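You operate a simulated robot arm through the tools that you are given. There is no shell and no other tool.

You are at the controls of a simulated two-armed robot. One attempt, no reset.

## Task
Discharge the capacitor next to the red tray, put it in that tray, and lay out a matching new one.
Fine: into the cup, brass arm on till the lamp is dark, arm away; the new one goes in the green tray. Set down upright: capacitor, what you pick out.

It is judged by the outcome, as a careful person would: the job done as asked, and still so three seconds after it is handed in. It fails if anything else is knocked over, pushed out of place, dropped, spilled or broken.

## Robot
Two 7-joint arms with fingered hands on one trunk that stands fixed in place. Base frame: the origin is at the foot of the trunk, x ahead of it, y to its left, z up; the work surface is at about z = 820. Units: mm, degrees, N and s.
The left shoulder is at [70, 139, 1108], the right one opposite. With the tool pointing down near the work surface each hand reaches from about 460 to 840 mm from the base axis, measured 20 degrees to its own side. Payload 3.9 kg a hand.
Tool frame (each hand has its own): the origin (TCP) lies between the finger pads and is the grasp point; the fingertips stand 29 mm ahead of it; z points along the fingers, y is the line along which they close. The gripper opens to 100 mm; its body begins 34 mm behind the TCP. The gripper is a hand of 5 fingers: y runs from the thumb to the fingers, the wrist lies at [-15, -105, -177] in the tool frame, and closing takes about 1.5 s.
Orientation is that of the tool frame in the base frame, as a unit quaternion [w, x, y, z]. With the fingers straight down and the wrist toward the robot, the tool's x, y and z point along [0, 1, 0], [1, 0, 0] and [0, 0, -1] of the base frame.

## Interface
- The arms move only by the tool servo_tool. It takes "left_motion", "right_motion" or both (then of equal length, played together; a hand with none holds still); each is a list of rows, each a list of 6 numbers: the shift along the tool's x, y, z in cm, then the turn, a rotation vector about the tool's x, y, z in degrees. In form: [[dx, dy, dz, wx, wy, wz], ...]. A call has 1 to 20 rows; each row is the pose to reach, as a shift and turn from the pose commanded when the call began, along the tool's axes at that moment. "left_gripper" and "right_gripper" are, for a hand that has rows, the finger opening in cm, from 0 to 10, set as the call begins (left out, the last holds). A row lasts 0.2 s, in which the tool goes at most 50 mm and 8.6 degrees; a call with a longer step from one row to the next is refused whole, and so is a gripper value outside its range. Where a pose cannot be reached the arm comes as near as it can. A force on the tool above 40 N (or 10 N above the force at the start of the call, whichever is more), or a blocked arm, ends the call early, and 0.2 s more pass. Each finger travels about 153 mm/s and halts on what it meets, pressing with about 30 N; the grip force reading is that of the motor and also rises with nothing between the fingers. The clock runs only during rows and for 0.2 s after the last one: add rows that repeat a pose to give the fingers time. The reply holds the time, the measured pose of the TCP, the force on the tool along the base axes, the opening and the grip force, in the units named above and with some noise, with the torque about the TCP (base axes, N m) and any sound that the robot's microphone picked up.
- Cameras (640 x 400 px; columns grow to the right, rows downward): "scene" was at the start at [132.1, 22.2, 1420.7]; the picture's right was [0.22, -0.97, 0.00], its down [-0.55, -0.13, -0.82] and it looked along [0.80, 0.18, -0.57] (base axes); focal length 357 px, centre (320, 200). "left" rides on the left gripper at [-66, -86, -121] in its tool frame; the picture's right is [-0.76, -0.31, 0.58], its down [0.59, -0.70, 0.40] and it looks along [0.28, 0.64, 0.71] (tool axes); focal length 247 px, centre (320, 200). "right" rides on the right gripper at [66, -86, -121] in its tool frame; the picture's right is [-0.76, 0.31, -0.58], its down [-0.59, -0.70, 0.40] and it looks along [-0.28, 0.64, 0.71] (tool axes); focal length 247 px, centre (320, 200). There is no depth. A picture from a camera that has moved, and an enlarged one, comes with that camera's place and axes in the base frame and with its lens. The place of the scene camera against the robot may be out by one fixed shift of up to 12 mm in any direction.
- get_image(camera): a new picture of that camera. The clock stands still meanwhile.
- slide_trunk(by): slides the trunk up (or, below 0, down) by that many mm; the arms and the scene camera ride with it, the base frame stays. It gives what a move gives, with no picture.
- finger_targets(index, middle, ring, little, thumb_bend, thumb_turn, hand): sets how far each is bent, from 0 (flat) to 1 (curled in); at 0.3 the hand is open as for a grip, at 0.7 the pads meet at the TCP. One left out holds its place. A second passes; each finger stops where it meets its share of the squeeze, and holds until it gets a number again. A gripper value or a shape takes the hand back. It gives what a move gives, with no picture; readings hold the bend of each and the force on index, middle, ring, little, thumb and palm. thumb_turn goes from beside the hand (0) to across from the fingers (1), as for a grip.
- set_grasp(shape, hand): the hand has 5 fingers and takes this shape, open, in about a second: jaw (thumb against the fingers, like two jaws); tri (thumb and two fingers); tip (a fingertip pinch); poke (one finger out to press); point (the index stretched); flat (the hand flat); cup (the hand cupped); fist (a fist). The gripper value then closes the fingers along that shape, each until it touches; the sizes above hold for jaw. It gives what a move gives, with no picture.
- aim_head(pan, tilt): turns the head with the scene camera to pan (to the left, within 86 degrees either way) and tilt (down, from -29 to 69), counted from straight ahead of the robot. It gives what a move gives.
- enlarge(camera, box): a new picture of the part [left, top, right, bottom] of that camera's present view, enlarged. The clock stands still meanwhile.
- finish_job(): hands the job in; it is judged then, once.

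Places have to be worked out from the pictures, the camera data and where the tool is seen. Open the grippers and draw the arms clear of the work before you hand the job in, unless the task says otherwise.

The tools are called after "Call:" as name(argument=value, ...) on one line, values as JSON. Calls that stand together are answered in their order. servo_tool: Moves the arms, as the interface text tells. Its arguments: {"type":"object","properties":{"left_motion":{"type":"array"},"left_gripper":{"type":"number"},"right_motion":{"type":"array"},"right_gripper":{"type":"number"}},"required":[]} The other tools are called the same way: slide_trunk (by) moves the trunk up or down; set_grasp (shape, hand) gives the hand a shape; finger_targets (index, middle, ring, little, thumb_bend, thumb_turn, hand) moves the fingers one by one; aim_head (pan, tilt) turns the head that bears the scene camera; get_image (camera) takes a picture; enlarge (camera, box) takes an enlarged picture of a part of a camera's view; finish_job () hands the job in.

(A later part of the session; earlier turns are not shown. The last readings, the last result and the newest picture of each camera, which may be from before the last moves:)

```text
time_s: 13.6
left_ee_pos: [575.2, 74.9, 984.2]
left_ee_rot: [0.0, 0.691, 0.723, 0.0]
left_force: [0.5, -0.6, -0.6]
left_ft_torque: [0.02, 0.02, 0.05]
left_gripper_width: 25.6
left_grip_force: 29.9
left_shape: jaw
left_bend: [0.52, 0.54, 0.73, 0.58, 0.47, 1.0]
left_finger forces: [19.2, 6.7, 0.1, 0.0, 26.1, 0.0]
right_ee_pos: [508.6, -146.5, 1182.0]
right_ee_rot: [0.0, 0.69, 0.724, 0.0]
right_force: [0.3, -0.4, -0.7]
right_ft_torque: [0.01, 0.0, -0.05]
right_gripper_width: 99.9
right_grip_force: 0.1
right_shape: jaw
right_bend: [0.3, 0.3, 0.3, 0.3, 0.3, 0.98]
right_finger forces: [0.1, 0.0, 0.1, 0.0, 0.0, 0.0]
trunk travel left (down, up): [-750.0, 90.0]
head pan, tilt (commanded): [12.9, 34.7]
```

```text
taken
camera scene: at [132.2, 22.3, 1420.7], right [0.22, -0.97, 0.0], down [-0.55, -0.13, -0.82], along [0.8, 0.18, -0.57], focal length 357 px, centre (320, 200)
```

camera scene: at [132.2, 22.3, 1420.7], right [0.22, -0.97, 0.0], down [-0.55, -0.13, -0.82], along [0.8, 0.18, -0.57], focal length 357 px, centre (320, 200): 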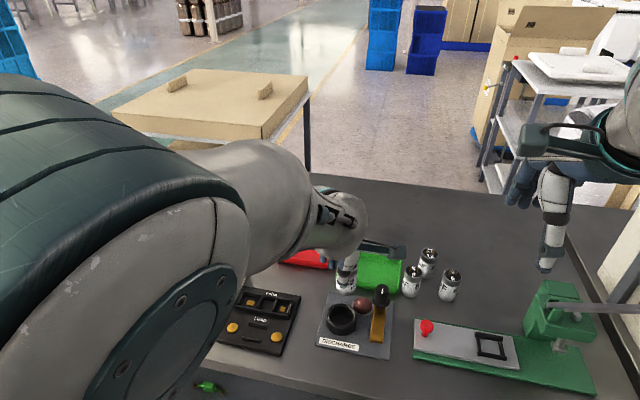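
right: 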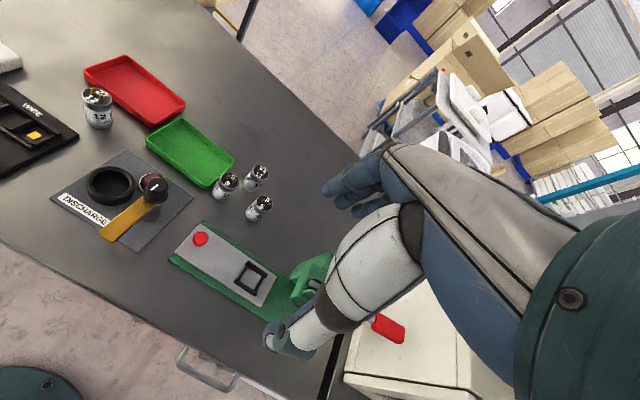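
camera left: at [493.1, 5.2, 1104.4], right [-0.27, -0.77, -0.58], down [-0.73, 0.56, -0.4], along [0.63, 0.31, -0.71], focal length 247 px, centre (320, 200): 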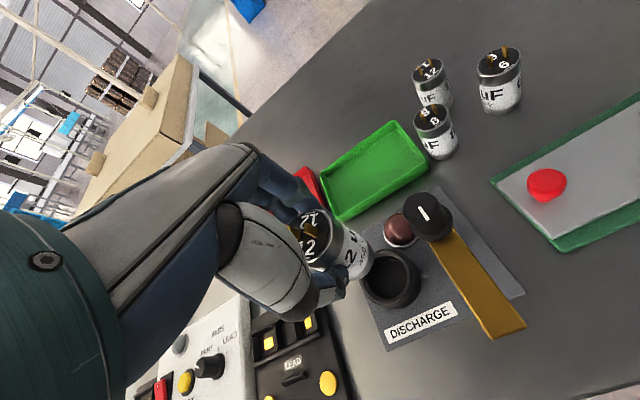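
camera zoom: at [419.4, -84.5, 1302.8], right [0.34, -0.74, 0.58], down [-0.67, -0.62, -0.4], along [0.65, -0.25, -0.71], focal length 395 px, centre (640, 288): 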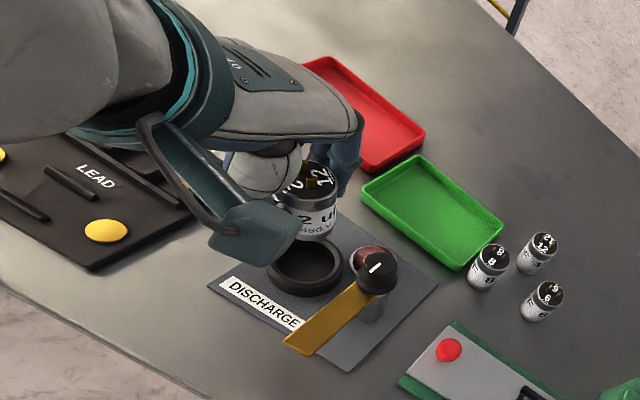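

The hand is over the station. I zoom both hand cameras in to compare the capacitor's axis with the cup centre.

Call:
enlarge(camera="left", box=[280, 180, 480, 340])

Call:
enlarge(camera="right", box=[130, 100, 260, 230])

Call:
enlarge(camera="scene", box=[290, 230, 420, 360])

```text
2.50 times, centred on (380, 260) of left
camera zoom: at [493.1, 5.2, 1104.4], right [-0.27, -0.77, -0.58], down [-0.73, 0.56, -0.4], along [0.63, 0.31, -0.71], focal length 617 px, centre (170, 50)
```

zoom: 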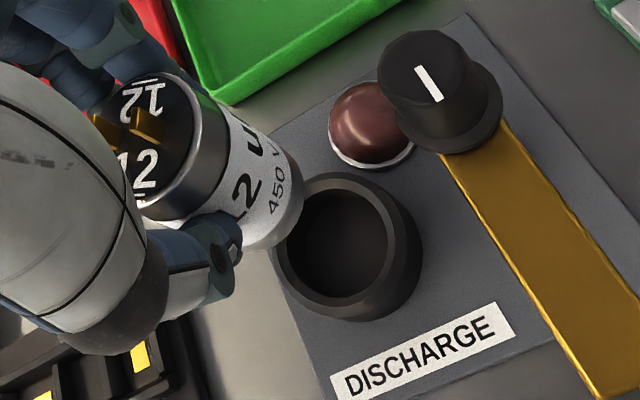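

```text
3.08 times, centred on (195, 165) of right
camera zoom: at [419.4, -84.5, 1302.8], right [0.34, -0.74, 0.58], down [-0.67, -0.62, -0.4], along [0.65, -0.25, -0.71], focal length 760 px, centre (705, 308)
```

zoom: 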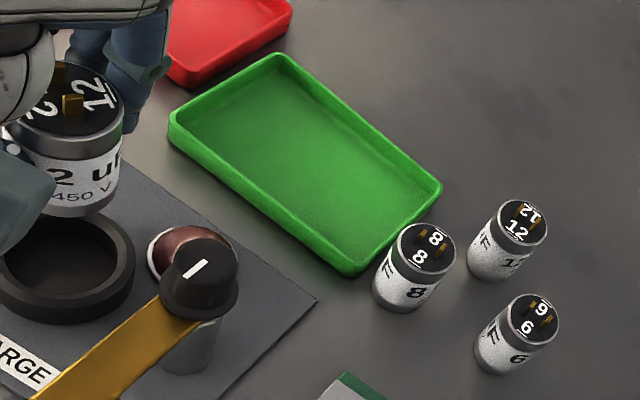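

```text
3.08 times, centred on (355, 295) of scene
camera zoom: at [132.2, 22.3, 1420.7], right [0.22, -0.97, 0.0], down [-0.55, -0.13, -0.82], along [0.8, 0.18, -0.57], focal length 1099 px, centre (212, -92)
```

zoom: 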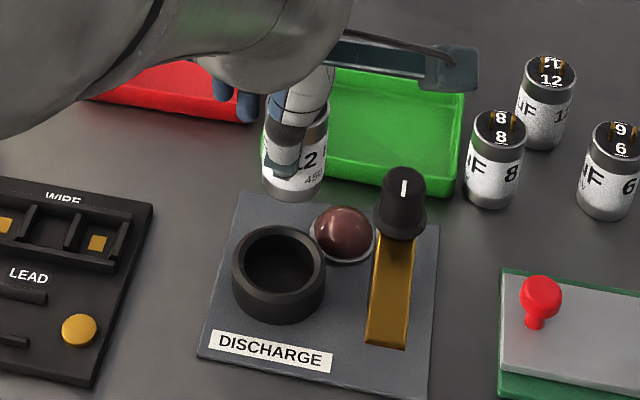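

The views put the capacitor's axis a few millimetres off the tool axis toward −y. I take one more enlarged right-camera view of capacitor and cup together to pin this down.

Call:
enlarge(camera="right", box=[100, 110, 200, 220])

Call:
enlarge(camera="left", box=[290, 200, 410, 310])

Call:
enlarge(camera="scene", box=[320, 250, 400, 340])

```text
3.64 times, centred on (150, 165) of right
camera zoom: at [419.4, -84.5, 1302.8], right [0.34, -0.74, 0.58], down [-0.67, -0.62, -0.4], along [0.65, -0.25, -0.71], focal length 898 px, centre (938, 327)
```

zoom: 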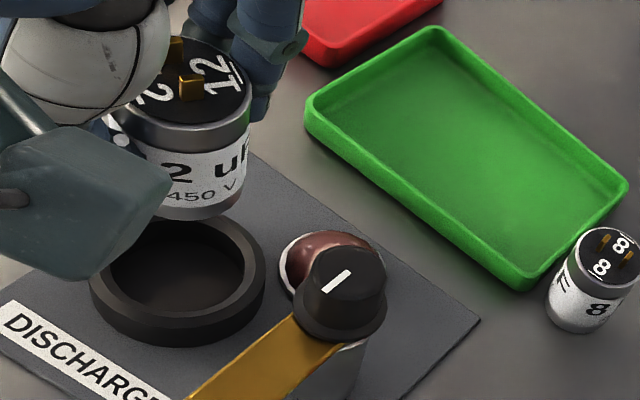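

```text
3.64 times, centred on (350, 255) of left
camera zoom: at [493.1, 5.2, 1104.4], right [-0.27, -0.77, -0.58], down [-0.73, 0.56, -0.4], along [0.63, 0.31, -0.71], focal length 898 px, centre (211, 0)
```

zoom: 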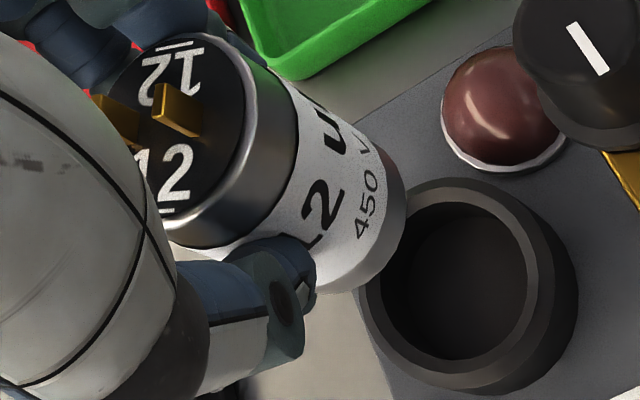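

```text
4.44 times, centred on (360, 295) of scene
camera zoom: at [132.2, 22.3, 1420.7], right [0.22, -0.97, 0.0], down [-0.55, -0.13, -0.82], along [0.8, 0.18, -0.57], focal length 1587 px, centre (142, -222)
```

zoom: 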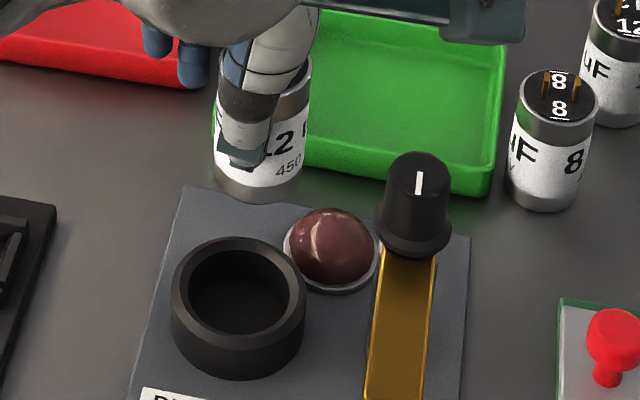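

Three cameras together put the capacitor axis about 5 mm to the −y side of the cup centre, with x matching. I shift +5 mm in y and lower to about 15 mm above the rim, then recheck.

Call:
servo_tool(left_motion=[[0.25, 0, 0, 0, 0, 0], [0.5, 0, 0.5, 0, 0, 0], [0.5, 0, 2.0, 0, 0, 0], [0.5, 0, 3.5, 0, 0, 0], [0.5, 0, 5.0, 0, 0, 0], [0.5, 0, 6.0, 0, 0, 0], [0.5, 0, 6.0, 0, 0, 0]])

Call:
enlarge(camera="right", box=[100, 110, 200, 220])

Call:
enlarge(camera="left", box=[290, 200, 410, 310])

Call:
enlarge(camera="scene", box=[320, 250, 400, 340])

```text
time_s: 15.2
left_ee_pos: [581.0, 78.0, 935.2]
left_ee_rot: [0.017, 0.686, 0.728, -0.005]
left_force: [0.5, -0.4, -0.7]
left_ft_torque: [-0.01, -0.04, -0.01]
left_gripper_width: 25.8
left_grip_force: 29.8
left_shape: jaw
left_bend: [0.52, 0.54, 0.73, 0.58, 0.47, 1.0]
left_finger forces: [19.2, 6.9, 0.0, 0.0, 26.2, 0.0]
right_ee_pos: [508.1, -146.3, 1181.3]
right_ee_rot: [0.0, 0.691, 0.723, 0.0]
right_force: [0.2, 0.1, 0.6]
right_ft_torque: [-0.03, -0.01, 0.04]
right_gripper_width: 99.8
right_grip_force: 0.0
right_shape: jaw
right_bend: [0.3, 0.3, 0.3, 0.3, 0.3, 0.98]
right_finger forces: [0.1, 0.0, 0.1, 0.1, 0.0, 0.0]
trunk travel left (down, up): [-750.0, 90.0]
head pan, tilt (commanded): [12.9, 34.7]
```

```text
3.64 times, centred on (150, 165) of right
camera zoom: at [419.3, -84.6, 1302.9], right [0.34, -0.74, 0.58], down [-0.67, -0.62, -0.4], along [0.65, -0.25, -0.71], focal length 898 px, centre (938, 327)
```

zoom: 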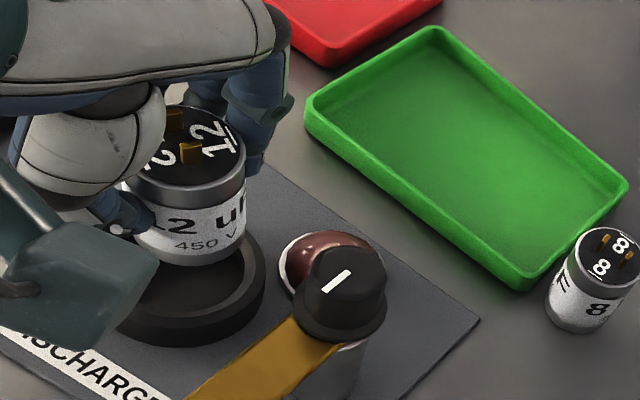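

```text
3.64 times, centred on (350, 255) of left
camera zoom: at [496.2, 12.3, 1056.2], right [-0.25, -0.79, -0.56], down [-0.73, 0.53, -0.43], along [0.64, 0.3, -0.71], focal length 898 px, centre (211, 0)
```

zoom: 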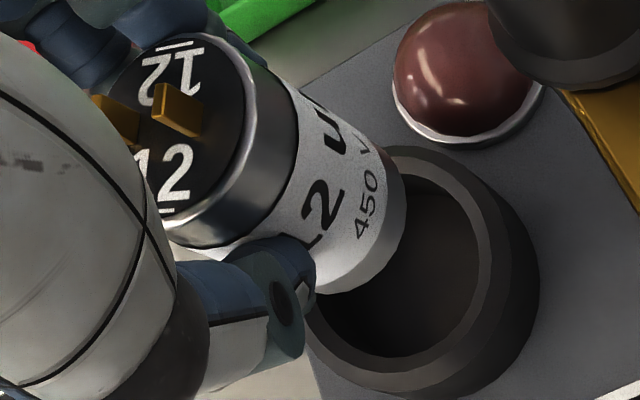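

```text
4.44 times, centred on (360, 295) of scene
camera zoom: at [132.1, 22.2, 1420.7], right [0.22, -0.97, 0.0], down [-0.55, -0.13, -0.82], along [0.8, 0.18, -0.57], focal length 1587 px, centre (142, -222)
```

zoom: 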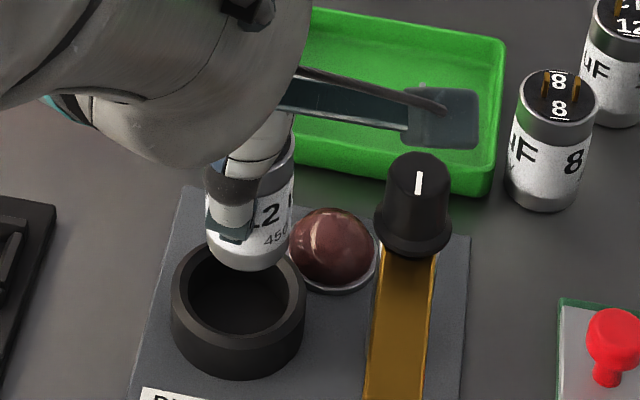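

The arm stopped short of the command: z reads 935 against 924, x is +6 and the hand is slightly tilted, so a wrist limit is near. I rise 4 cm and turn the yaw the other way to about −20°, which should free the wrist and also moves the fingers away from the knob.

Call:
servo_tool(left_motion=[[0, 0, -2.0, 0, 0, 0], [0, 0, -4.0, 0, 0, 0], [0, 0, -4.0, 0, 0, 6], [0, 0, -4.0, 0, 0, 12], [0, 0, -4.0, 0, 0, 18], [0, 0, -4.0, 0, 0, 23], [0, 0, -4.0, 0, 0, 23], [0, 0, -4.0, 0, 0, 23]])

Call:
get_image(camera="scene")

Call:
enlarge(camera="right", box=[100, 110, 200, 220])

Call:
enlarge(camera="left", box=[290, 200, 410, 310])

```text
time_s: 17.0
left_ee_pos: [576.0, 79.0, 965.2]
left_ee_rot: [0.0, 0.821, 0.57, 0.0]
left_force: [-0.3, 0.8, -1.0]
left_ft_torque: [-0.01, -0.03, 0.01]
left_gripper_width: 25.6
left_grip_force: 29.7
left_shape: jaw
left_bend: [0.52, 0.54, 0.73, 0.58, 0.47, 1.0]
left_finger forces: [19.2, 6.9, 0.1, 0.1, 26.1, 0.0]
right_ee_pos: [509.9, -146.4, 1181.5]
right_ee_rot: [-0.001, 0.69, 0.723, 0.0]
right_force: [0.1, -0.2, -0.1]
right_ft_torque: [0.03, -0.04, 0.0]
right_gripper_width: 99.9
right_grip_force: 0.1
right_shape: jaw
right_bend: [0.3, 0.3, 0.3, 0.3, 0.3, 0.98]
right_finger forces: [0.1, 0.1, 0.0, 0.0, 0.0, 0.0]
trunk travel left (down, up): [-750.0, 90.0]
head pan, tilt (commanded): [12.9, 34.7]
```

```text
taken
camera scene: at [132.4, 22.5, 1420.7], right [0.22, -0.97, 0.0], down [-0.55, -0.13, -0.82], along [0.8, 0.18, -0.57], focal length 357 px, centre (320, 200)
```

scene: 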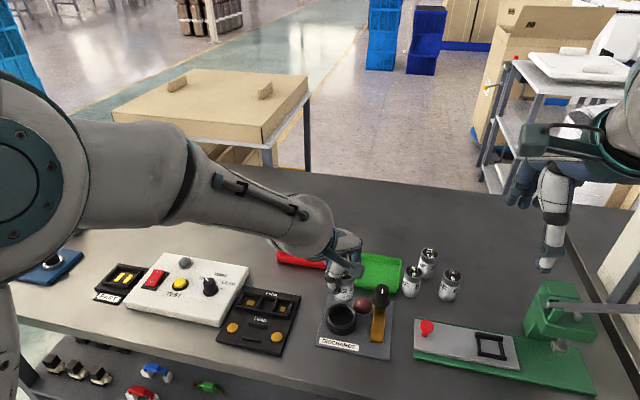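

```text
3.64 times, centred on (150, 165) of right
camera zoom: at [419.6, -84.3, 1302.8], right [0.34, -0.74, 0.58], down [-0.67, -0.62, -0.4], along [0.65, -0.25, -0.71], focal length 898 px, centre (938, 327)
```

zoom: 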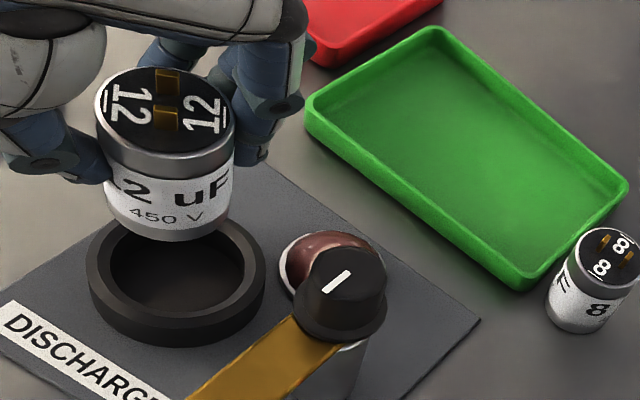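

```text
3.64 times, centred on (350, 255) of left
camera zoom: at [472.2, 47.8, 1083.9], right [-0.55, -0.6, -0.58], down [-0.45, 0.8, -0.4], along [0.7, 0.04, -0.71], focal length 898 px, centre (211, 0)
```

zoom: 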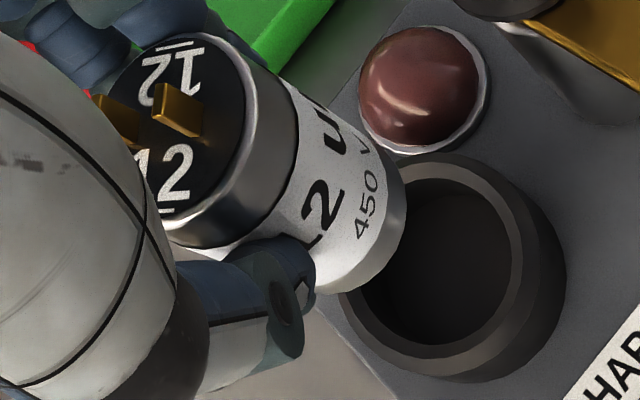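

The arm is now in a relaxed posture and tracks its command: (576, 79, 965) at yaw −20°. The right camera puts the capacitor at about (576, 74) and the cup at about (576.5, 77), so I check this against the scene camera.

Call:
enlarge(camera="scene", box=[320, 250, 400, 340])

Call:
enlarge(camera="right", box=[115, 115, 185, 215])

```text
4.44 times, centred on (360, 295) of scene
camera zoom: at [132.4, 22.5, 1420.7], right [0.22, -0.97, 0.0], down [-0.55, -0.13, -0.82], along [0.8, 0.18, -0.57], focal length 1587 px, centre (142, -222)
```

zoom: 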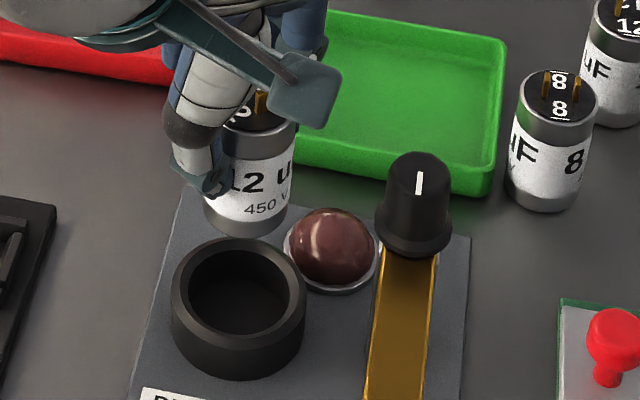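

```text
4.00 times, centred on (150, 165) of right
camera zoom: at [419.6, -84.3, 1302.8], right [0.34, -0.74, 0.58], down [-0.67, -0.62, -0.4], along [0.65, -0.25, -0.71], focal length 988 px, centre (1000, 340)
```

zoom: 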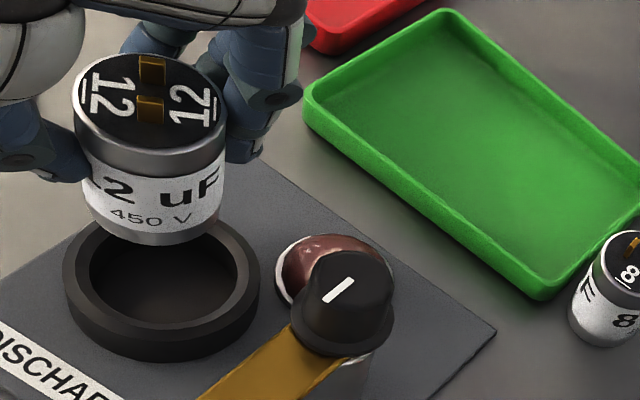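

The scene camera says it is centred within 1 mm and the right camera asks for a few mm toward +x and +y. I apply about (+1.5, +2) mm and lower 45 mm to just above the rim.

Call:
servo_tool(left_motion=[[0.24, 0.07, 0.5, 0, 0, 0], [0.24, 0.07, 1.7, 0, 0, 0], [0.24, 0.07, 3.0, 0, 0, 0], [0.24, 0.07, 4.0, 0, 0, 0], [0.24, 0.07, 4.5, 0, 0, 0], [0.24, 0.07, 4.5, 0, 0, 0]])

Call:
enlarge(camera="scene", box=[320, 250, 400, 340])

Call:
enlarge(camera="right", box=[115, 115, 185, 215])

Call:
enlarge(camera="left", box=[270, 190, 430, 320])

```text
time_s: 18.4
left_ee_pos: [577.2, 80.4, 919.2]
left_ee_rot: [0.0, 0.821, 0.571, 0.0]
left_force: [0.4, 0.1, -0.8]
left_ft_torque: [0.01, -0.03, 0.0]
left_gripper_width: 25.4
left_grip_force: 30.6
left_shape: jaw
left_bend: [0.52, 0.54, 0.73, 0.58, 0.47, 1.0]
left_finger forces: [19.3, 6.9, 0.0, 0.0, 26.1, 0.0]
right_ee_pos: [509.0, -145.1, 1182.0]
right_ee_rot: [0.0, 0.69, 0.724, 0.0]
right_force: [0.9, -1.7, -0.2]
right_ft_torque: [-0.02, -0.02, 0.03]
right_gripper_width: 99.5
right_grip_force: 0.1
right_shape: jaw
right_bend: [0.3, 0.3, 0.3, 0.3, 0.3, 0.98]
right_finger forces: [0.0, 0.1, 0.0, 0.0, 0.0, 0.0]
trunk travel left (down, up): [-750.0, 90.0]
head pan, tilt (commanded): [12.9, 34.7]
```

```text
4.44 times, centred on (360, 295) of scene
camera zoom: at [132.2, 22.2, 1420.7], right [0.22, -0.97, 0.0], down [-0.55, -0.13, -0.82], along [0.8, 0.18, -0.57], focal length 1587 px, centre (142, -222)
```

zoom: 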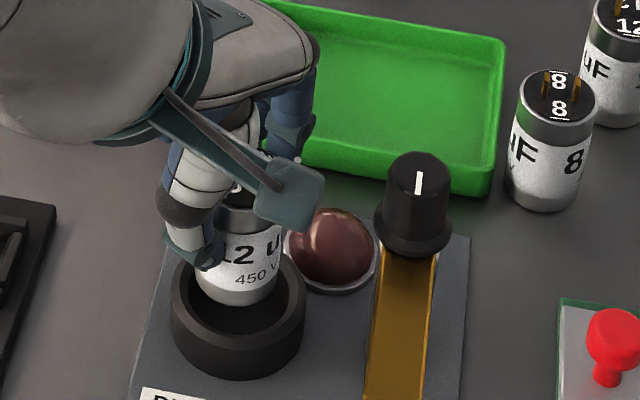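

```text
4.00 times, centred on (150, 165) of right
camera zoom: at [419.4, -84.6, 1302.8], right [0.34, -0.74, 0.58], down [-0.67, -0.62, -0.4], along [0.65, -0.25, -0.71], focal length 988 px, centre (1000, 340)
```

zoom: 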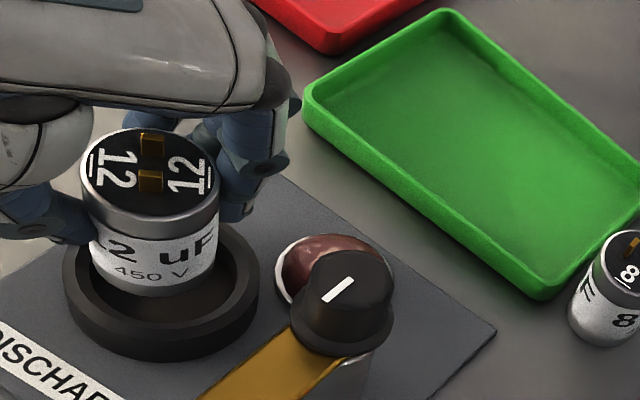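

```text
3.08 times, centred on (350, 255) of left
camera zoom: at [472.8, 49.8, 1038.6], right [-0.55, -0.6, -0.58], down [-0.45, 0.8, -0.4], along [0.7, 0.04, -0.71], focal length 760 px, centre (228, 31)
```

zoom: 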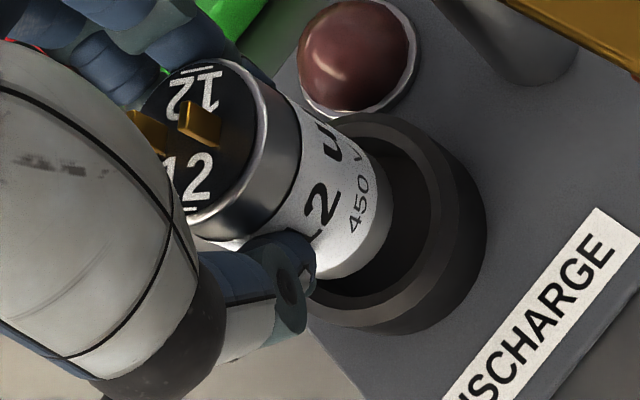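

The capacitor bottom is about 11 mm above the rim, and both the scene and right views show it about 1.7 mm too far to +y. I correct that and lower 28 mm into the cup.

Call:
servo_tool(left_motion=[[-0.14, 0.05, 0, 0, 0, 0], [-0.14, 0.05, 0.5, 0, 0, 0], [-0.14, 0.05, 1.0, 0, 0, 0], [-0.14, 0.05, 1.5, 0, 0, 0], [-0.14, 0.05, 2.0, 0, 0, 0], [-0.14, 0.05, 2.4, 0, 0, 0], [-0.14, 0.05, 2.8, 0, 0, 0], [-0.14, 0.05, 2.8, 0, 0, 0]])

Call:
enlarge(camera="scene", box=[320, 250, 400, 340])

Call:
enlarge(camera="right", box=[115, 115, 185, 215])

Call:
enlarge(camera="left", box=[270, 190, 430, 320])

```text
time_s: 20.2
left_ee_pos: [578.6, 78.4, 890.5]
left_ee_rot: [0.0, 0.821, 0.571, 0.0]
left_force: [-0.9, -1.3, -1.1]
left_ft_torque: [0.0, 0.01, -0.01]
left_gripper_width: 25.7
left_grip_force: 29.9
left_shape: jaw
left_bend: [0.52, 0.54, 0.73, 0.58, 0.47, 1.0]
left_finger forces: [19.2, 6.9, 0.1, 0.0, 26.1, 0.0]
right_ee_pos: [508.5, -145.5, 1181.6]
right_ee_rot: [0.0, 0.69, 0.723, 0.0]
right_force: [-0.2, 0.2, 0.6]
right_ft_torque: [-0.01, -0.01, 0.02]
right_gripper_width: 99.8
right_grip_force: 0.1
right_shape: jaw
right_bend: [0.3, 0.3, 0.3, 0.3, 0.3, 0.98]
right_finger forces: [0.1, 0.0, 0.1, 0.0, 0.1, 0.1]
trunk travel left (down, up): [-750.0, 90.0]
head pan, tilt (commanded): [12.9, 34.7]
```

```text
4.44 times, centred on (360, 295) of scene
camera zoom: at [132.2, 22.2, 1420.7], right [0.22, -0.97, 0.0], down [-0.55, -0.13, -0.82], along [0.8, 0.18, -0.57], focal length 1587 px, centre (142, -222)
```

zoom: 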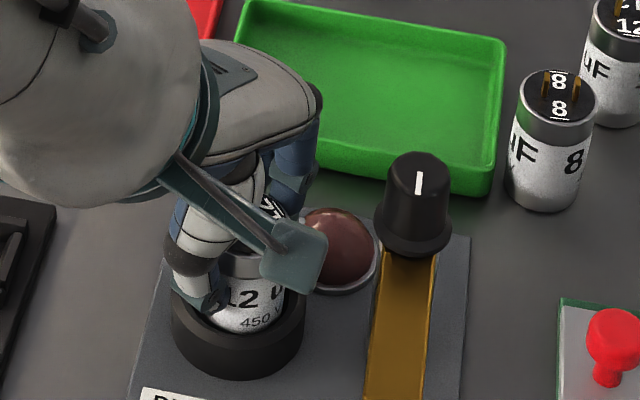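

```text
4.00 times, centred on (150, 165) of right
camera zoom: at [419.4, -84.5, 1302.8], right [0.34, -0.74, 0.58], down [-0.67, -0.62, -0.4], along [0.65, -0.25, -0.71], focal length 988 px, centre (1000, 340)
```

zoom: 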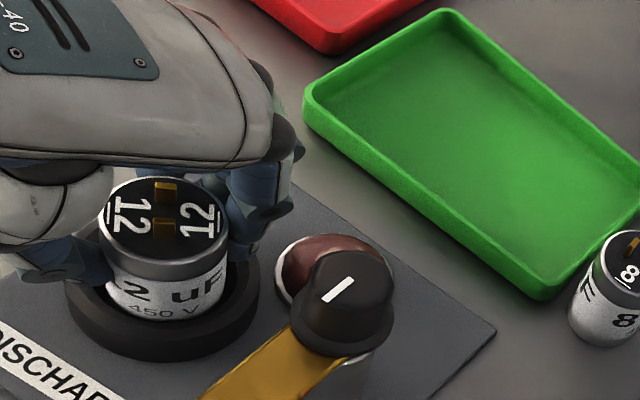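

```text
3.08 times, centred on (350, 255) of left
camera zoom: at [473.8, 46.9, 1009.6], right [-0.55, -0.6, -0.58], down [-0.46, 0.8, -0.4], along [0.7, 0.04, -0.71], focal length 760 px, centre (228, 31)
```

zoom: 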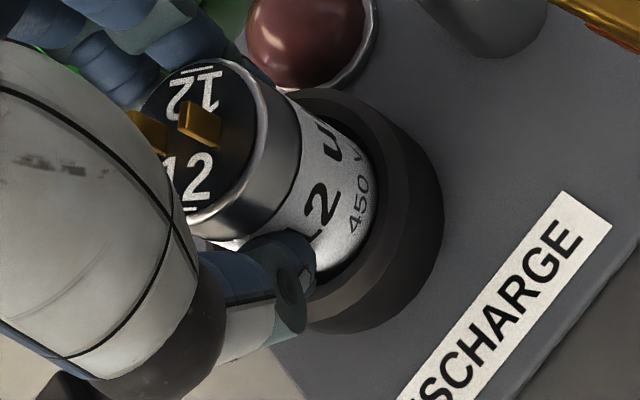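

The capacitor is inside the cup with no contact force, its bottom near z 832. I lower in small steps and watch the vertical force for the floor.

Call:
servo_tool(left_motion=[[0, 0, 0.1, 0, 0, 0], [0, 0, 0.2, 0, 0, 0], [0, 0, 0.3, 0, 0, 0], [0, 0, 0.3, 0, 0, 0]])

```text
time_s: 21.2
left_ee_pos: [576.7, 78.7, 888.3]
left_ee_rot: [0.0, 0.821, 0.571, 0.001]
left_force: [-0.3, -0.4, -1.3]
left_ft_torque: [0.02, 0.04, -0.03]
left_gripper_width: 25.5
left_grip_force: 29.8
left_shape: jaw
left_bend: [0.52, 0.54, 0.73, 0.58, 0.47, 1.0]
left_finger forces: [19.2, 6.9, 0.0, 0.1, 26.0, 0.0]
right_ee_pos: [508.0, -146.4, 1181.6]
right_ee_rot: [-0.001, 0.69, 0.724, 0.0]
right_force: [0.4, 0.0, -0.1]
right_ft_torque: [0.0, 0.03, -0.01]
right_gripper_width: 99.7
right_grip_force: 0.1
right_shape: jaw
right_bend: [0.3, 0.3, 0.3, 0.3, 0.3, 0.98]
right_finger forces: [0.0, 0.0, 0.0, 0.1, 0.0, 0.0]
trunk travel left (down, up): [-750.0, 90.0]
head pan, tilt (commanded): [12.9, 34.7]
```

No contact yet at TCP 888. I go down another 2 mm.

Call:
servo_tool(left_motion=[[0, 0, 0.1, 0, 0, 0], [0, 0, 0.2, 0, 0, 0], [0, 0, 0.2, 0, 0, 0]])

Call:
enlarge(camera="left", box=[270, 190, 430, 320])

Call:
enlarge(camera="scene", box=[330, 270, 390, 340])

```text
time_s: 22.0
left_ee_pos: [577.2, 78.6, 885.9]
left_ee_rot: [-0.001, 0.82, 0.572, 0.0]
left_force: [0.2, -0.2, -1.1]
left_ft_torque: [0.02, -0.01, 0.01]
left_gripper_width: 25.8
left_grip_force: 29.9
left_shape: jaw
left_bend: [0.52, 0.54, 0.73, 0.58, 0.47, 1.0]
left_finger forces: [19.3, 6.9, 0.0, 0.0, 26.2, 0.1]
right_ee_pos: [509.0, -145.7, 1180.9]
right_ee_rot: [0.0, 0.69, 0.723, 0.0]
right_force: [-0.2, -0.2, 0.5]
right_ft_torque: [0.02, -0.02, -0.03]
right_gripper_width: 99.7
right_grip_force: 0.0
right_shape: jaw
right_bend: [0.3, 0.3, 0.3, 0.3, 0.3, 0.98]
right_finger forces: [0.0, 0.0, 0.1, 0.0, 0.1, 0.0]
trunk travel left (down, up): [-750.0, 90.0]
head pan, tilt (commanded): [12.9, 34.7]
```

```text
3.08 times, centred on (350, 255) of left
camera zoom: at [474.2, 47.6, 1005.4], right [-0.55, -0.6, -0.58], down [-0.45, 0.8, -0.4], along [0.7, 0.04, -0.71], focal length 760 px, centre (228, 31)
```

zoom: 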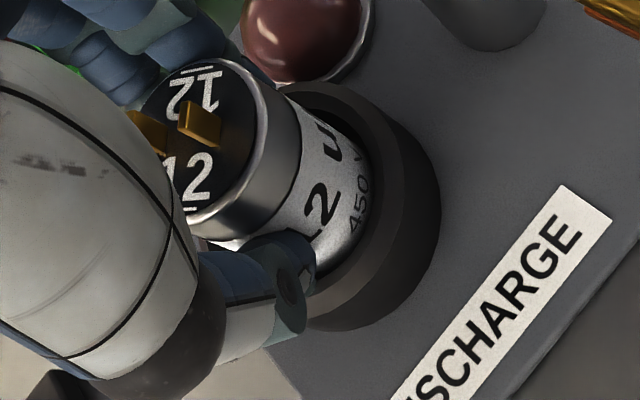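

```text
5.71 times, centred on (360, 305) of scene
camera zoom: at [132.2, 22.2, 1420.7], right [0.22, -0.97, 0.0], down [-0.55, -0.13, -0.82], along [0.8, 0.18, -0.57], focal length 2040 px, centre (91, -400)
```

zoom: 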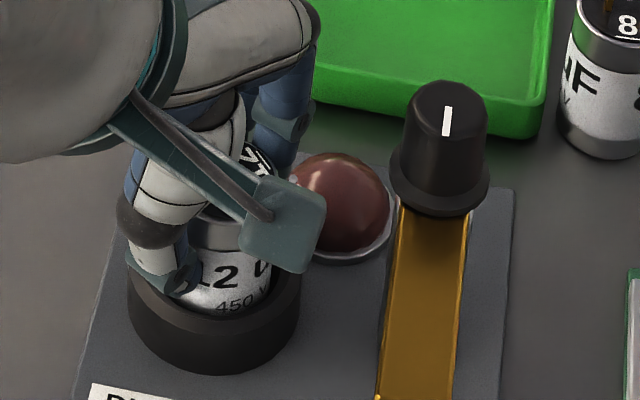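

Still no contact. I lower another 2 mm and watch both the vertical force and the thumb's clearance over the rim.

Call:
servo_tool(left_motion=[[0, 0, 0.1, 0, 0, 0], [0, 0, 0.2, 0, 0, 0], [0, 0, 0.2, 0, 0, 0]])

```text
time_s: 22.8
left_ee_pos: [578.6, 78.0, 884.0]
left_ee_rot: [0.0, 0.82, 0.572, 0.0]
left_force: [-0.3, 0.7, 1.7]
left_ft_torque: [-0.03, -0.02, 0.02]
left_gripper_width: 25.8
left_grip_force: 29.9
left_shape: jaw
left_bend: [0.52, 0.54, 0.73, 0.58, 0.47, 1.0]
left_finger forces: [19.4, 7.0, 0.0, 0.1, 26.1, 0.1]
right_ee_pos: [508.3, -146.8, 1181.9]
right_ee_rot: [0.001, 0.69, 0.724, 0.0]
right_force: [0.1, -0.9, 0.0]
right_ft_torque: [0.01, 0.0, 0.04]
right_gripper_width: 99.6
right_grip_force: 0.0
right_shape: jaw
right_bend: [0.3, 0.3, 0.3, 0.3, 0.3, 0.98]
right_finger forces: [0.0, 0.1, 0.0, 0.1, 0.0, 0.0]
trunk travel left (down, up): [-750.0, 90.0]
head pan, tilt (commanded): [12.9, 34.7]
```

The vertical force turned from −1.1 to +1.7 N, a first contact. I go 1 mm further to confirm it is firm.

Call:
servo_tool(left_motion=[[0, 0, 0.05, 0, 0, 0], [0, 0, 0.1, 0, 0, 0], [0, 0, 0.1, 0, 0, 0]])

Call:
enlarge(camera="right", box=[115, 115, 185, 215])

Call:
enlarge(camera="left", box=[300, 220, 400, 310])

```text
time_s: 23.6
left_ee_pos: [578.7, 78.2, 882.2]
left_ee_rot: [0.001, 0.821, 0.571, 0.001]
left_force: [0.7, 0.1, 4.5]
left_ft_torque: [-0.01, -0.08, 0.0]
left_gripper_width: 25.7
left_grip_force: 30.2
left_shape: jaw
left_bend: [0.52, 0.54, 0.73, 0.58, 0.47, 1.0]
left_finger forces: [19.7, 7.4, 0.0, 0.0, 26.5, 0.0]
right_ee_pos: [507.8, -146.7, 1182.6]
right_ee_rot: [0.0, 0.69, 0.724, 0.0]
right_force: [-0.2, -0.2, -0.3]
right_ft_torque: [0.0, -0.02, -0.04]
right_gripper_width: 99.6
right_grip_force: 0.1
right_shape: jaw
right_bend: [0.3, 0.3, 0.3, 0.3, 0.3, 0.98]
right_finger forces: [0.1, 0.1, 0.0, 0.0, 0.1, 0.1]
trunk travel left (down, up): [-750.0, 90.0]
head pan, tilt (commanded): [12.9, 34.7]
```

```text
4.00 times, centred on (150, 165) of right
camera zoom: at [418.8, -84.5, 1303.1], right [0.34, -0.74, 0.58], down [-0.67, -0.62, -0.4], along [0.65, -0.25, -0.71], focal length 988 px, centre (1000, 340)
```

zoom: 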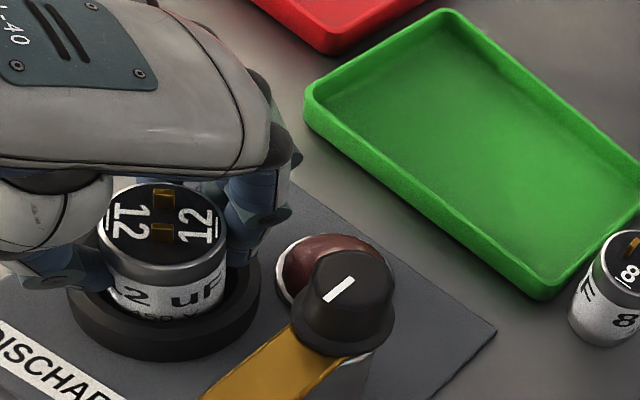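

```text
4.44 times, centred on (350, 265) of left
camera zoom: at [473.5, 47.6, 1003.3], right [-0.55, -0.6, -0.58], down [-0.45, 0.8, -0.4], along [0.7, 0.04, -0.71], focal length 1098 px, centre (187, -89)
```

zoom: 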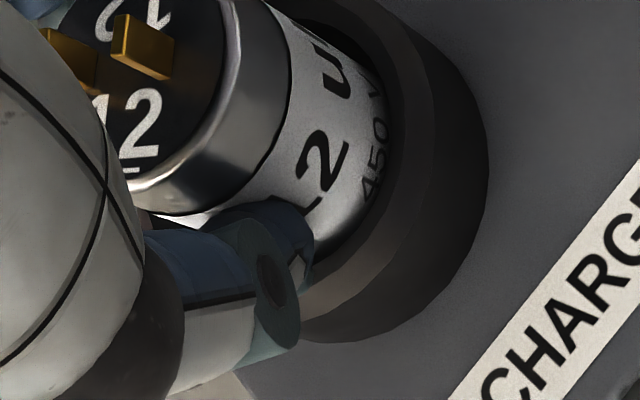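

Contact grows by about 3 N per mm, so the capacitor is on the cup floor. I ease up 1 mm and then open only the fingers, with the thumb barely relaxed so its tip does not swing down onto the rim.

Call:
servo_tool(left_motion=[[0, 0, -0.05, 0, 0, 0], [0, 0, -0.1, 0, 0, 0], [0, 0, -0.1, 0, 0, 0]])

Call:
finger_targets(hand="left", index=0.42, middle=0.44, thumb_bend=0.45)

Call:
enlarge(camera="right", box=[115, 115, 185, 215])

Call:
enlarge(camera="left", box=[270, 190, 430, 320])

Call:
enlarge(camera="scene", box=[320, 250, 400, 340])

```text
time_s: 24.4
left_ee_pos: [578.0, 79.7, 884.0]
left_ee_rot: [0.0, 0.82, 0.572, 0.0]
left_force: [0.3, -0.1, 0.6]
left_ft_torque: [0.01, -0.08, 0.01]
left_gripper_width: 25.6
left_grip_force: 30.0
left_shape: jaw
left_bend: [0.52, 0.54, 0.73, 0.58, 0.47, 1.0]
left_finger forces: [19.7, 6.9, 0.0, 0.0, 26.3, 0.0]
right_ee_pos: [509.2, -146.0, 1182.4]
right_ee_rot: [0.0, 0.69, 0.723, 0.0]
right_force: [-0.6, -0.3, 1.1]
right_ft_torque: [-0.03, 0.01, 0.0]
right_gripper_width: 99.8
right_grip_force: 0.1
right_shape: jaw
right_bend: [0.3, 0.3, 0.3, 0.3, 0.3, 0.98]
right_finger forces: [0.0, 0.0, 0.0, 0.0, 0.0, 0.0]
trunk travel left (down, up): [-750.0, 90.0]
head pan, tilt (commanded): [12.9, 34.7]
```

```text
time_s: 25.4
left_ee_pos: [577.7, 79.4, 884.6]
left_ee_rot: [0.0, 0.821, 0.571, 0.0]
left_force: [-0.2, -0.2, -0.2]
left_ft_torque: [0.01, 0.0, -0.04]
left_gripper_width: 65.4
left_grip_force: 0.1
left_shape: fingers
left_bend: [0.42, 0.44, 0.73, 0.58, 0.45, 1.0]
left_finger forces: [0.0, 0.0, 0.0, 0.0, 0.0, 0.0]
right_ee_pos: [508.9, -146.8, 1180.8]
right_ee_rot: [0.0, 0.69, 0.724, 0.0]
right_force: [-0.4, -0.6, 0.4]
right_ft_torque: [0.0, 0.03, 0.01]
right_gripper_width: 99.6
right_grip_force: 0.0
right_shape: jaw
right_bend: [0.3, 0.3, 0.3, 0.3, 0.3, 0.98]
right_finger forces: [0.1, 0.0, 0.1, 0.1, 0.1, 0.0]
trunk travel left (down, up): [-750.0, 90.0]
head pan, tilt (commanded): [12.9, 34.7]
```

```text
4.00 times, centred on (150, 165) of right
camera zoom: at [419.5, -84.6, 1302.8], right [0.34, -0.74, 0.58], down [-0.67, -0.62, -0.4], along [0.65, -0.25, -0.71], focal length 988 px, centre (1000, 340)
```

zoom: 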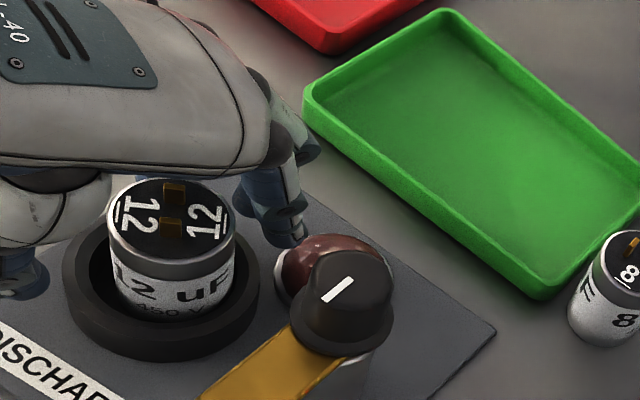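

```text
3.08 times, centred on (350, 255) of left
camera zoom: at [474.2, 47.8, 1003.7], right [-0.55, -0.6, -0.58], down [-0.45, 0.8, -0.4], along [0.7, 0.04, -0.71], focal length 760 px, centre (228, 31)
```

zoom: 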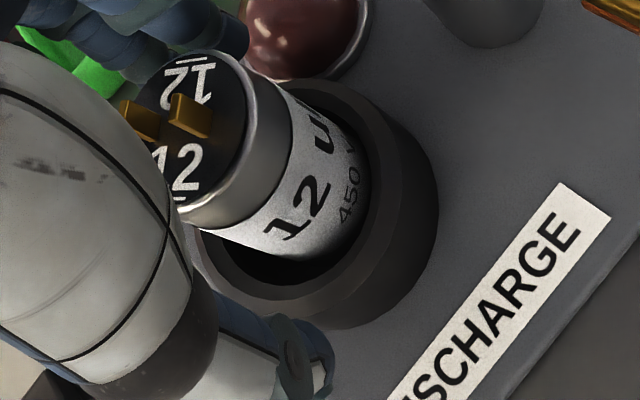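

```text
4.44 times, centred on (360, 295) of scene
camera zoom: at [132.3, 22.1, 1420.7], right [0.22, -0.97, 0.0], down [-0.55, -0.13, -0.82], along [0.8, 0.18, -0.57], focal length 1587 px, centre (142, -222)
```

zoom: 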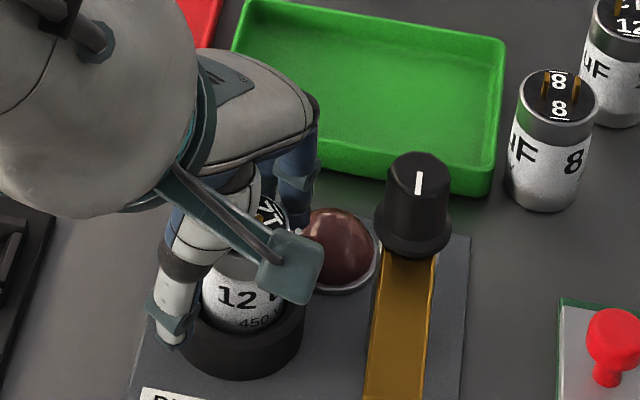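

Released: the capacitor stands upright in the cup and the finger forces are zero. I withdraw the left hand straight up, then away to the left.

Call:
servo_tool(left_motion=[[0, 0, -0.8, 0, 0, 0], [0, 0, -2.0, 0, 0, 0], [0, 0, -4.0, 0, 0, 0], [0, 0, -7.0, 0, 0, 0], [0, 0, -11.0, 0, 0, 0], [0, 0, -14.0, 0, 0, 0], [0, 0, -14.0, 0, 0, 0]])

Call:
get_image(camera="scene")

Call:
enlarge(camera="right", box=[100, 110, 200, 220])

```text
time_s: 27.0
left_ee_pos: [578.7, 80.8, 1022.5]
left_ee_rot: [-0.002, 0.821, 0.572, -0.001]
left_force: [0.0, -0.4, -0.1]
left_ft_torque: [0.02, -0.01, 0.03]
left_gripper_width: 65.2
left_grip_force: 0.1
left_shape: fingers
left_bend: [0.42, 0.44, 0.73, 0.58, 0.45, 1.0]
left_finger forces: [0.1, 0.0, 0.0, 0.1, 0.0, 0.1]
right_ee_pos: [508.6, -146.4, 1181.0]
right_ee_rot: [0.0, 0.69, 0.724, 0.0]
right_force: [-0.3, -0.2, 0.4]
right_ft_torque: [0.0, -0.01, -0.02]
right_gripper_width: 99.5
right_grip_force: 0.0
right_shape: jaw
right_bend: [0.3, 0.3, 0.3, 0.3, 0.3, 0.98]
right_finger forces: [0.0, 0.0, 0.0, 0.1, 0.0, 0.1]
trunk travel left (down, up): [-750.0, 90.0]
head pan, tilt (commanded): [12.9, 34.7]
```

```text
taken
camera scene: at [132.7, 22.2, 1420.6], right [0.22, -0.97, 0.0], down [-0.55, -0.13, -0.82], along [0.8, 0.18, -0.57], focal length 357 px, centre (320, 200)
```

scene: 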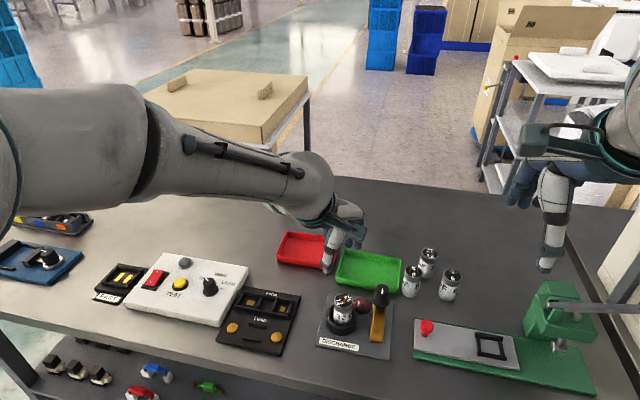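

```text
3.64 times, centred on (150, 165) of right
camera zoom: at [419.9, -84.5, 1302.7], right [0.34, -0.74, 0.58], down [-0.67, -0.62, -0.4], along [0.65, -0.25, -0.71], focal length 898 px, centre (938, 327)
```

zoom: 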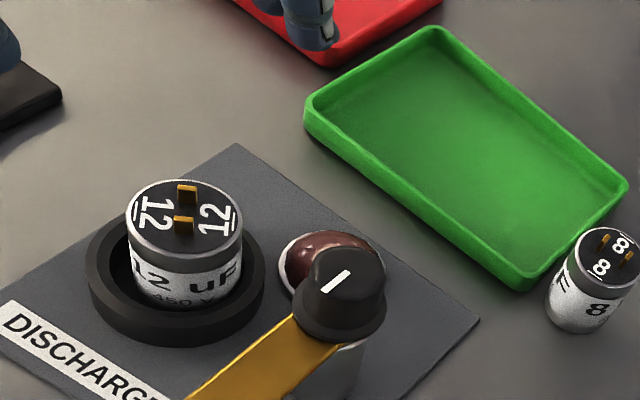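

The capacitor stands in the cup at about (578, 74). I move the left hand clear to the left and shape the right hand to poke, to see where its finger points.

Call:
servo_tool(left_motion=[[3.6, -1.8, -0.6, 0, 0, 0], [7.2, -3.5, -1.2, 0, 0, 0], [10.8, -5.3, -1.8, 0, 0, 0], [14.4, -7.1, -2.4, 0, 0, 0], [18.0, -8.9, -3.0, 0, 0, 0], [18.0, -8.9, -3.0, 0, 0, 0]])

Call:
set_grasp(hand="right", shape="poke")

Call:
get_image(camera="scene")

Call:
get_image(camera="right")

Call:
get_image(camera="left")

```text
time_s: 28.4
left_ee_pos: [557.8, 279.6, 1054.8]
left_ee_rot: [0.001, 0.821, 0.571, -0.001]
left_force: [0.3, 0.0, 0.0]
left_ft_torque: [0.02, 0.0, -0.02]
left_gripper_width: 65.4
left_grip_force: 0.1
left_shape: fingers
left_bend: [0.42, 0.44, 0.73, 0.58, 0.45, 1.0]
left_finger forces: [0.1, 0.0, 0.1, 0.0, 0.1, 0.0]
right_ee_pos: [508.4, -147.9, 1181.6]
right_ee_rot: [0.0, 0.69, 0.724, 0.0]
right_force: [0.3, 0.2, 0.3]
right_ft_torque: [-0.01, 0.01, -0.01]
right_gripper_width: 99.8
right_grip_force: 0.0
right_shape: jaw
right_bend: [0.3, 0.3, 0.3, 0.3, 0.3, 0.98]
right_finger forces: [0.0, 0.1, 0.0, 0.1, 0.0, 0.1]
trunk travel left (down, up): [-750.0, 90.0]
head pan, tilt (commanded): [12.9, 34.7]
```

```text
time_s: 29.3
left_ee_pos: [557.9, 280.7, 1052.5]
left_ee_rot: [0.0, 0.821, 0.571, 0.0]
left_force: [0.2, -0.3, -0.1]
left_ft_torque: [0.02, 0.02, 0.02]
left_gripper_width: 65.3
left_grip_force: 0.1
left_shape: fingers
left_bend: [0.42, 0.44, 0.73, 0.58, 0.45, 1.0]
left_finger forces: [0.0, 0.0, 0.0, 0.0, 0.1, 0.1]
right_ee_pos: [508.1, -146.0, 1183.1]
right_ee_rot: [0.001, 0.69, 0.724, 0.0]
right_force: [0.6, 0.3, -1.0]
right_ft_torque: [-0.03, 0.02, 0.02]
right_gripper_width: 0.0
right_grip_force: 0.0
right_shape: poke
right_bend: [0.7, 0.7, 0.99, 0.99, 1.0, 1.0]
right_finger forces: [0.0, 0.1, 0.0, 0.0, 0.0, 0.0]
trunk travel left (down, up): [-750.0, 90.0]
head pan, tilt (commanded): [12.9, 34.7]
```

```text
taken
camera scene: at [132.2, 22.3, 1420.7], right [0.22, -0.97, 0.0], down [-0.55, -0.13, -0.82], along [0.8, 0.18, -0.57], focal length 357 px, centre (320, 200)
```

scene: 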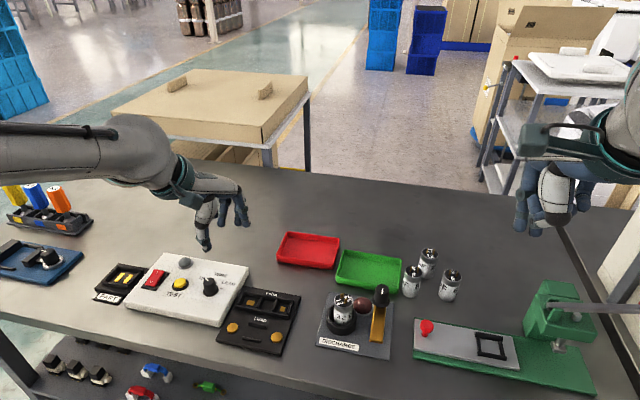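

```text
taken
camera right: at [419.4, -84.5, 1302.9], right [0.34, -0.74, 0.58], down [-0.67, -0.62, -0.4], along [0.65, -0.25, -0.71], focal length 247 px, centre (320, 200)
```

right: 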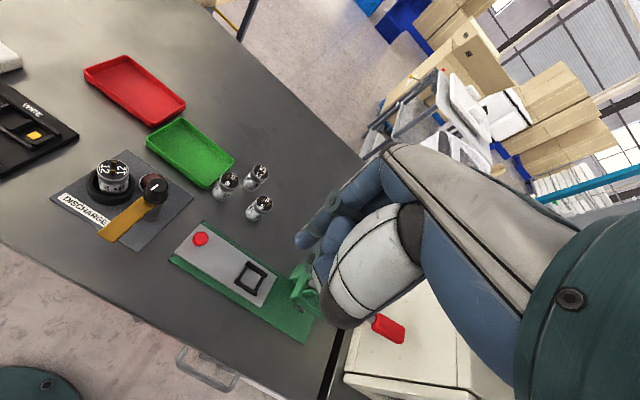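

```text
taken
camera left: at [453.5, 248.8, 1173.9], right [-0.55, -0.6, -0.58], down [-0.46, 0.8, -0.4], along [0.7, 0.04, -0.71], focal length 247 px, centre (320, 200)
```

left: 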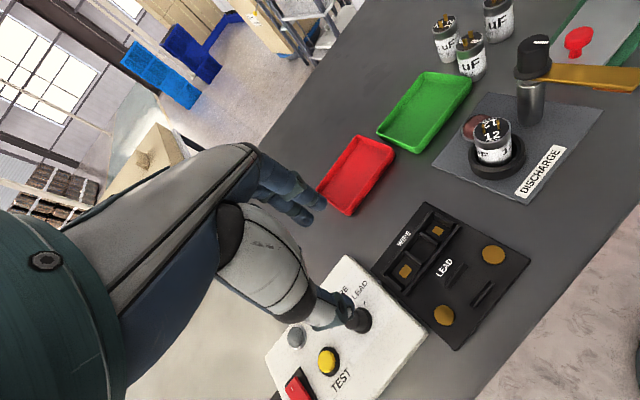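

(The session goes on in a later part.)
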